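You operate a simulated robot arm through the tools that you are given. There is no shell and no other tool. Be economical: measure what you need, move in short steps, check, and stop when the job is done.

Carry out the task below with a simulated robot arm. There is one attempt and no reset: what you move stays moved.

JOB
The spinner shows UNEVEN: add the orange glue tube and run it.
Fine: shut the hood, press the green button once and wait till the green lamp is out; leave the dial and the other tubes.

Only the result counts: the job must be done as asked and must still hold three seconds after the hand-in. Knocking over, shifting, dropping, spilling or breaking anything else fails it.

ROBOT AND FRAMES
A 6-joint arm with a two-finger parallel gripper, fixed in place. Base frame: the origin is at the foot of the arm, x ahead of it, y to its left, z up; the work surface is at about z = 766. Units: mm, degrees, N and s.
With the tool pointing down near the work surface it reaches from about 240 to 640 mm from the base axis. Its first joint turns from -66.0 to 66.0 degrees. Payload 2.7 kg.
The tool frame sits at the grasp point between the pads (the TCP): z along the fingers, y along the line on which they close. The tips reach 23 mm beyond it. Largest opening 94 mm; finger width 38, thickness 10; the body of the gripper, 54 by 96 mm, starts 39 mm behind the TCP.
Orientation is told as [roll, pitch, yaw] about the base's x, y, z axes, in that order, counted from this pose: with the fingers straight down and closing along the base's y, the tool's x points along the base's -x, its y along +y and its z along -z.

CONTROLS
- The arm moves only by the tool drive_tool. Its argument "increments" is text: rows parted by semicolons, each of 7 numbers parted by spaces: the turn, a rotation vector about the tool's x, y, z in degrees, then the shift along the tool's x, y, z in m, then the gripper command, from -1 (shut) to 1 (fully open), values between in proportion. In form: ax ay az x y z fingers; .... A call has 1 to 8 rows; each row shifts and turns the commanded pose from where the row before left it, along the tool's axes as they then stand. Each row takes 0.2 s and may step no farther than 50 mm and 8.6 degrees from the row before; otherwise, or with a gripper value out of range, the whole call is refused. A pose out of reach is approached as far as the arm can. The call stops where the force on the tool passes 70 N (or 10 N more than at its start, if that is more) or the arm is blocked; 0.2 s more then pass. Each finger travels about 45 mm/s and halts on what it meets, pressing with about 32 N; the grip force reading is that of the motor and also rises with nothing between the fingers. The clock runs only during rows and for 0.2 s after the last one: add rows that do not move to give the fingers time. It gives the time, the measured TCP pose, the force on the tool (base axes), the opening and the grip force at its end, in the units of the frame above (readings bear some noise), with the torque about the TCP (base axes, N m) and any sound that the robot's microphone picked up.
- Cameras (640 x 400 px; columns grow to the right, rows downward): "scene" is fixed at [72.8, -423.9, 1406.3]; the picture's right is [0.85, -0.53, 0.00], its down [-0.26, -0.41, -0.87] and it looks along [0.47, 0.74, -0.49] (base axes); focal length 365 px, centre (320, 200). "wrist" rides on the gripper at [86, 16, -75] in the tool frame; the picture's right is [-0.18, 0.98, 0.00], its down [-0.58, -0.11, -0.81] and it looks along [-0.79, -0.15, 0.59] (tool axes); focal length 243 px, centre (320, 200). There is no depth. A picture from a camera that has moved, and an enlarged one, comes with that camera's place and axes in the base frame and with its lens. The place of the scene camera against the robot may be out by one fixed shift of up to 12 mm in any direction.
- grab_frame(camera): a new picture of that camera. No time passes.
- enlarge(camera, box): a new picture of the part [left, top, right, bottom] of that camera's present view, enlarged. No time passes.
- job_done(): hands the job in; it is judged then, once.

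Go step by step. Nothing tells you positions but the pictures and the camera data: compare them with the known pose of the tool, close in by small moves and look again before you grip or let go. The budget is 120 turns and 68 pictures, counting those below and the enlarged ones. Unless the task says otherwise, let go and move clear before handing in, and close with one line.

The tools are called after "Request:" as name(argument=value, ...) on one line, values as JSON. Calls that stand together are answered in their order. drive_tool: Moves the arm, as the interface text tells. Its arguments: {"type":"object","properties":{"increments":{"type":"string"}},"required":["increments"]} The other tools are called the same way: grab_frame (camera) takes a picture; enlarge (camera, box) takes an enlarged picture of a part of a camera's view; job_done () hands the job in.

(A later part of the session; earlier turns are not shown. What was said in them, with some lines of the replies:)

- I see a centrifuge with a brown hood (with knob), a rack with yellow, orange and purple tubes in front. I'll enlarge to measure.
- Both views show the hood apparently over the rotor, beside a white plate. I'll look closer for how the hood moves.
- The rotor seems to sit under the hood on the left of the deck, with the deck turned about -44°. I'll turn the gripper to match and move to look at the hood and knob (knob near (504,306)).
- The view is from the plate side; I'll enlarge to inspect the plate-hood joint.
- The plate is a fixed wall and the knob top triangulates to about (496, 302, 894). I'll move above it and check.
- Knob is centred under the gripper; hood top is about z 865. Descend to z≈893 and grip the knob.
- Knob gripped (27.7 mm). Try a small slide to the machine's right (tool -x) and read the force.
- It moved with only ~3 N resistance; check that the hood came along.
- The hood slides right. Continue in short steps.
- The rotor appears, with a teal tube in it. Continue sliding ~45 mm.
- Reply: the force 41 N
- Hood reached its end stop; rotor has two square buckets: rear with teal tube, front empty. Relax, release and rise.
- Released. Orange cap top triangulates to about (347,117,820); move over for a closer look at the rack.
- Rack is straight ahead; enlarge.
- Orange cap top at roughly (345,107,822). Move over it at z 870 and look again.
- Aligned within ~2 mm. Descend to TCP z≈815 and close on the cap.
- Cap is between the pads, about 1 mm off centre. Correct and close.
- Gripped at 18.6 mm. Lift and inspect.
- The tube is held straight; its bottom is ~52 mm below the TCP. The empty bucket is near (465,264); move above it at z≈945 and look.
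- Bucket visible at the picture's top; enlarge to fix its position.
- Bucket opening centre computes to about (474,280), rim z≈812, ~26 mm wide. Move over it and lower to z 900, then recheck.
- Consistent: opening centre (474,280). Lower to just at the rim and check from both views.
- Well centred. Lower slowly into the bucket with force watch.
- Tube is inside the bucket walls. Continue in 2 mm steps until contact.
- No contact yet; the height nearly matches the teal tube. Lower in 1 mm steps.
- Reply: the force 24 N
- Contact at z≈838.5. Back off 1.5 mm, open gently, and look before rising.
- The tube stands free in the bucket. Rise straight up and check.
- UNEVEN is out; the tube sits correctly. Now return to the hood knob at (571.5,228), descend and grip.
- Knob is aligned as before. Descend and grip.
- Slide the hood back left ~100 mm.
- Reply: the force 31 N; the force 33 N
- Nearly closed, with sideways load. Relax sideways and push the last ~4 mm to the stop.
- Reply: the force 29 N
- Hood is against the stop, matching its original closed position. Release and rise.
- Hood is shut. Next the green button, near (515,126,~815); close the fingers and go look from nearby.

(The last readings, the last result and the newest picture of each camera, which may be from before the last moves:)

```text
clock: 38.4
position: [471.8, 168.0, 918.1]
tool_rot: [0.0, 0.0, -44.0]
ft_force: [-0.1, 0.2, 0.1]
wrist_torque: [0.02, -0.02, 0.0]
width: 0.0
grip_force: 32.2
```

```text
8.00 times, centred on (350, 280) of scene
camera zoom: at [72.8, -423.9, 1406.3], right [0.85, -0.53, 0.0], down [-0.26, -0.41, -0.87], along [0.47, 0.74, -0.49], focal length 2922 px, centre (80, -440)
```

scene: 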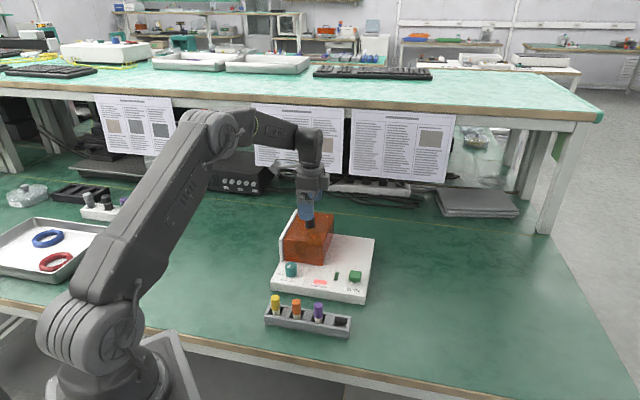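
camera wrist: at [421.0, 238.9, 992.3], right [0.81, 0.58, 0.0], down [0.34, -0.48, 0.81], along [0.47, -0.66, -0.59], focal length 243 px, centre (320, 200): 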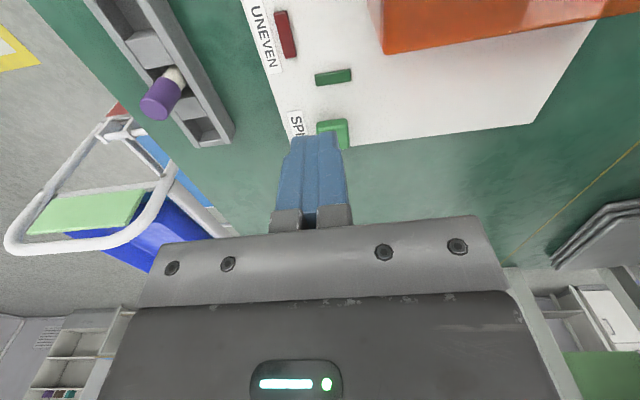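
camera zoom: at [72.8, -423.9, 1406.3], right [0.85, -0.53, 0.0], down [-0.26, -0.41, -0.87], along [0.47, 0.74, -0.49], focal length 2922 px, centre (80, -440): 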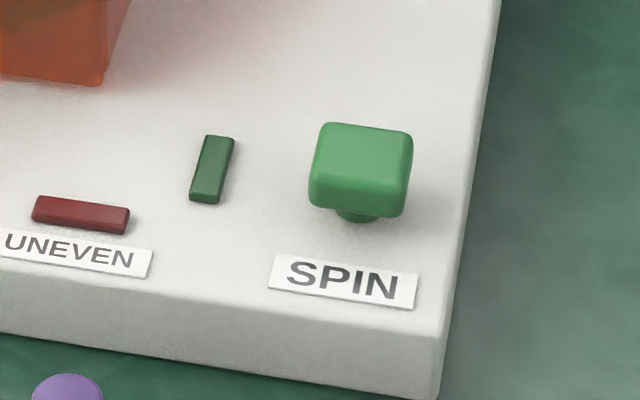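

Button is partly hidden by the fingers; shift back 45 mm for a clear view.

Request:
drive_tool(increments="0 0 0 0.0225 0 0 -1;0 0 0 0.0225 0 0 -1;0 0 0 0 0 0 -1")

Request:
enlarge(camera="wrist", box=[240, 40, 440, 165])

```text
clock: 39.2
position: [439.4, 199.4, 918.9]
tool_rot: [0.0, 0.1, -44.0]
ft_force: [-0.2, 0.0, 0.6]
wrist_torque: [0.02, 0.01, -0.02]
width: 0.0
grip_force: 32.2
```

```text
3.20 times, centred on (340, 102) of wrist
camera zoom: at [388.5, 270.4, 992.2], right [0.82, 0.58, 0.0], down [0.34, -0.48, 0.81], along [0.47, -0.66, -0.59], focal length 776 px, centre (256, 512)
```

zoom: 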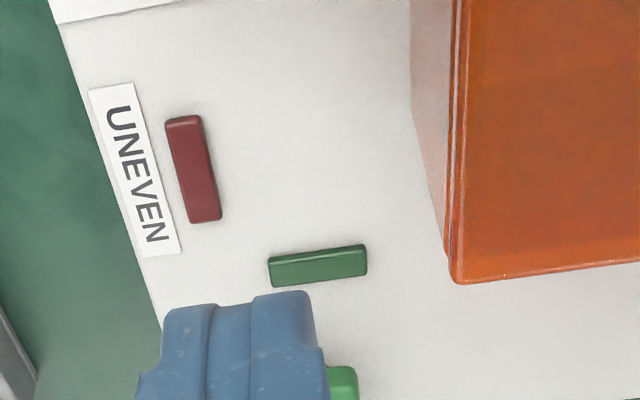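

Wrong way; I'll go directly above the button at z 880 instead.

Request:
drive_tool(increments="0 0 0 -0.0352 0.0008 0.013 -1;0 0 0 -0.0352 0.0008 0.013 -1;0 0 0 -0.035 0.0009 0.013 -1;0 0 0 0 0 0 -1")

Request:
enlarge(camera="wrist", box=[240, 20, 440, 145])

Request:
enlarge(camera="scene", box=[305, 215, 395, 305])

```text
clock: 40.2
position: [516.4, 127.5, 880.2]
tool_rot: [0.0, 0.0, -43.9]
ft_force: [0.0, -0.2, -0.3]
wrist_torque: [0.03, -0.02, -0.02]
width: 0.0
grip_force: 32.0
```

```text
3.20 times, centred on (340, 82) of wrist
camera zoom: at [466.5, 198.4, 954.4], right [0.81, 0.58, 0.0], down [0.34, -0.48, 0.81], along [0.47, -0.66, -0.59], focal length 776 px, centre (256, 576)
```

zoom: 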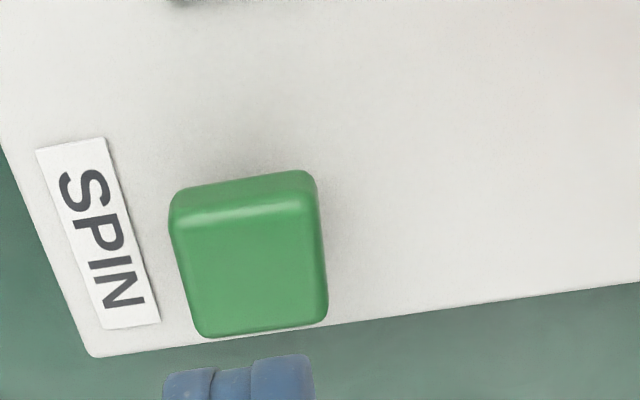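

```text
4.44 times, centred on (350, 260) of scene
camera zoom: at [72.8, -423.9, 1406.3], right [0.85, -0.53, 0.0], down [-0.26, -0.41, -0.87], along [0.47, 0.74, -0.49], focal length 1624 px, centre (187, -67)
```

zoom: 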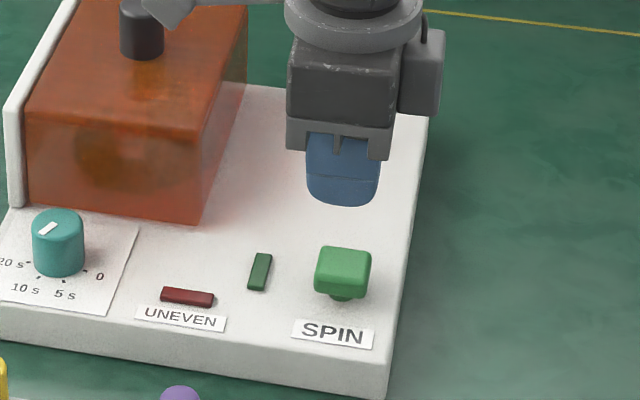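

Button top centre ≈ (519.5,122), z≈803-805. Centre over it and lower to just above.

Request:
drive_tool(increments="0 0 0 -0.006 -0.0018 0.02 -1;0 0 0 0 0 0.02 -1;0 0 0 0 0 0 -1")

Request:
enlarge(camera="wrist", box=[240, 40, 440, 165])

Request:
enlarge(camera="scene", box=[305, 215, 395, 305])

```text
clock: 41.0
position: [519.1, 121.9, 841.6]
tool_rot: [0.0, 0.0, -43.9]
ft_force: [0.5, 0.7, 0.0]
wrist_torque: [-0.03, -0.01, 0.02]
width: 0.0
grip_force: 32.1
```

```text
3.20 times, centred on (340, 102) of wrist
camera zoom: at [469.8, 192.8, 914.4], right [0.81, 0.58, 0.0], down [0.34, -0.48, 0.81], along [0.47, -0.66, -0.59], focal length 776 px, centre (256, 512)
```

zoom: 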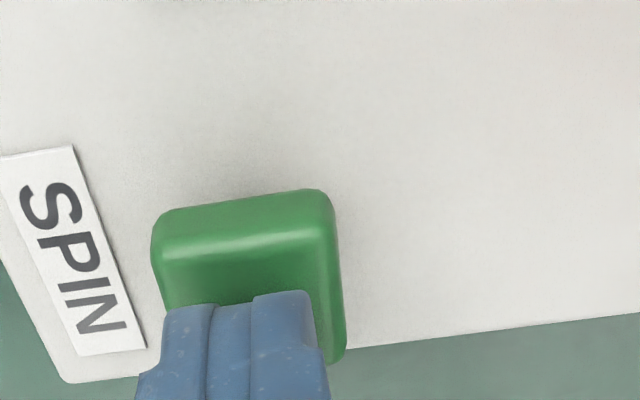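

```text
4.44 times, centred on (350, 260) of scene
camera zoom: at [72.8, -423.9, 1406.3], right [0.85, -0.53, 0.0], down [-0.26, -0.41, -0.87], along [0.47, 0.74, -0.49], focal length 1624 px, centre (187, -67)
```

zoom: 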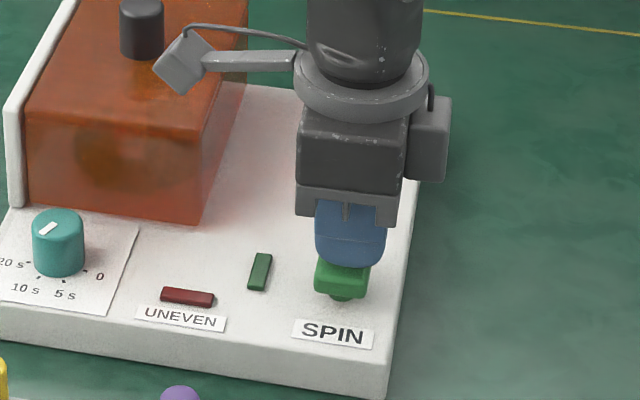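

Centred over the button. Lower gently to contact.

Request:
drive_tool(increments="0 0 0 0 0 0.004 -1;0 0 0 0 0 0.004 -1;0 0 0 0 0 0.002 -1;0 0 0 0 0 0 -1")

Request:
drive_tool(increments="0 0 0 0 0 0.0015 -1;0 0 0 0 0 0.0015 -1;0 0 0 0 0 0.001 -1;0 0 0 0 0 0 -1")

```text
clock: 42.0
position: [519.3, 122.8, 831.0]
tool_rot: [0.0, 0.0, -44.0]
ft_force: [-0.7, -1.6, 3.9]
wrist_torque: [-0.01, 0.07, -0.03]
width: 0.0
grip_force: 32.2
heard: click
```

```text
clock: 43.0
position: [520.1, 121.8, 827.6]
tool_rot: [0.0, 0.0, -44.0]
ft_force: [-10.1, -0.3, 27.9]
wrist_torque: [0.03, 0.33, 0.0]
width: 0.2
grip_force: 31.9
```

A click was heard: pressed once. Rise clear and look at the lamp.

Request:
drive_tool(increments="0 0 0 0 0 -0.02 -1;0 0 0 0 0 -0.04 -1;0 0 0 0 0 -0.04 -1;0 0 0 0 0 -0.04 -1")

Request:
enlarge(camera="scene", box=[260, 190, 400, 310])

```text
clock: 44.0
position: [519.3, 122.2, 965.6]
tool_rot: [0.1, -0.1, -44.0]
ft_force: [0.9, 0.5, -0.8]
wrist_torque: [0.02, -0.05, -0.02]
width: 0.0
grip_force: 31.8
```

```text
3.33 times, centred on (330, 250) of scene
camera zoom: at [72.8, -423.9, 1406.3], right [0.85, -0.53, 0.0], down [-0.26, -0.41, -0.87], along [0.47, 0.74, -0.49], focal length 1218 px, centre (287, 33)
```

zoom: 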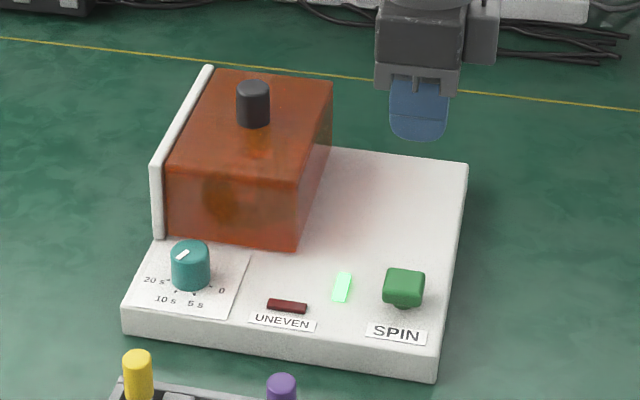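

The green lamp is lit; the spinner runs. Wait without moving.

Request:
drive_tool(increments="0 0 0 0 0 0 -1;0 0 0 0 0 0 -1;0 0 0 0 0 0 -1;0 0 0 0 0 0 -1;0 0 0 0 0 0 -1;0 0 0 0 0 0 -1;0 0 0 0 0 0 -1;0 0 0 0 0 0 -1")

Request:
drive_tool(increments="0 0 0 0 0 0 -1;0 0 0 0 0 0 -1;0 0 0 0 0 0 -1;0 0 0 0 0 0 -1;0 0 0 0 0 0 -1;0 0 0 0 0 0 -1;0 0 0 0 0 0 -1;0 0 0 0 0 0 -1")

Request:
drive_tool(increments="0 0 0 0 0 0 -1;0 0 0 0 0 0 -1;0 0 0 0 0 0 -1;0 0 0 0 0 0 -1;0 0 0 0 0 0 -1;0 0 0 0 0 0 -1;0 0 0 0 0 0 -1;0 0 0 0 0 0 -1")

Request:
drive_tool(increments="0 0 0 0 0 0 -1;0 0 0 0 0 0 -1;0 0 0 0 0 0 -1;0 0 0 0 0 0 -1;0 0 0 0 0 0 -1;0 0 0 0 0 0 -1;0 0 0 0 0 0 -1;0 0 0 0 0 0 -1")

Request:
drive_tool(increments="0 0 0 0 0 0 -1;0 0 0 0 0 0 -1;0 0 0 0 0 0 -1;0 0 0 0 0 0 -1;0 0 0 0 0 0 -1;0 0 0 0 0 0 -1;0 0 0 0 0 0 -1;0 0 0 0 0 0 -1")

Request:
enlarge(camera="scene", box=[260, 190, 400, 310])

```text
clock: 45.8
position: [518.6, 121.0, 965.4]
tool_rot: [0.0, 0.0, -44.0]
ft_force: [-0.4, 0.3, 0.1]
wrist_torque: [-0.02, -0.02, 0.0]
width: 0.2
grip_force: 32.5
```

```text
clock: 47.6
position: [519.4, 121.5, 965.8]
tool_rot: [0.0, 0.0, -43.9]
ft_force: [0.1, -0.7, 0.9]
wrist_torque: [0.0, 0.0, -0.02]
width: 0.0
grip_force: 32.0
```

```text
clock: 49.4
position: [519.8, 122.2, 966.0]
tool_rot: [0.0, 0.0, -44.0]
ft_force: [0.0, 1.3, 0.4]
wrist_torque: [0.0, 0.01, -0.01]
width: 0.2
grip_force: 32.2
```

```text
clock: 51.2
position: [519.1, 121.8, 965.7]
tool_rot: [0.1, 0.0, -44.0]
ft_force: [-0.4, -0.4, 0.0]
wrist_torque: [-0.01, 0.02, -0.02]
width: 0.1
grip_force: 31.8
```

```text
clock: 53.0
position: [518.9, 122.5, 965.6]
tool_rot: [-0.1, -0.1, -44.0]
ft_force: [-0.5, 0.4, 0.1]
wrist_torque: [0.02, -0.03, -0.03]
width: 0.0
grip_force: 32.4
```

```text
3.33 times, centred on (330, 250) of scene
camera zoom: at [72.8, -423.9, 1406.3], right [0.85, -0.53, 0.0], down [-0.26, -0.41, -0.87], along [0.47, 0.74, -0.49], focal length 1218 px, centre (287, 33)
```

zoom: 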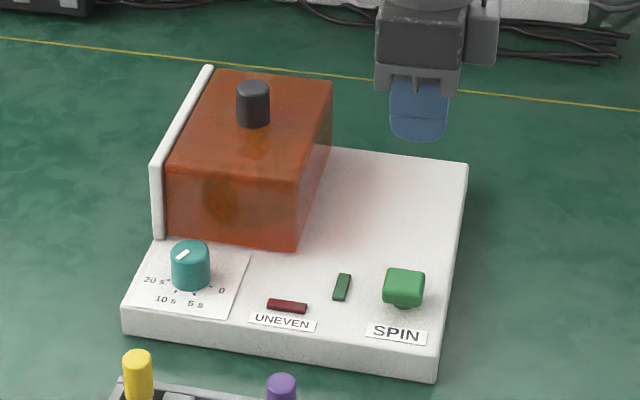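

The green lamp is out, UNEVEN is off, and the hood is shut. One more look to be sure it stays out.

Request:
drive_tool(increments="0 0 0 0 0 0 -1;0 0 0 0 0 0 -1;0 0 0 0 0 0 -1")

Request:
grab_frame(camera="scene")

```text
clock: 53.8
position: [518.9, 121.7, 965.0]
tool_rot: [0.1, 0.0, -44.0]
ft_force: [0.2, -0.1, -0.5]
wrist_torque: [0.01, -0.01, -0.01]
width: 0.1
grip_force: 32.3
```

```text
18 pictures are left
```

scene: 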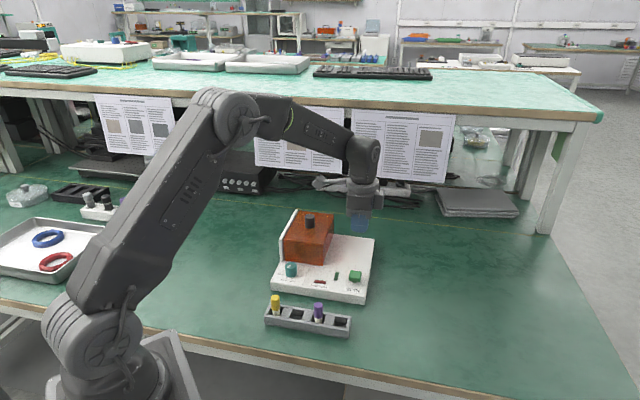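

The lamp stays out, everything is in place and the arm is clear; handing in.

Request:
job_done()

```text
The job is handed in.
```

The orange tube is in the spinner and UNEVEN went out; I shut the hood, pressed the green button once, and the green lamp lit and went out, with the dial and other tubes left alone.
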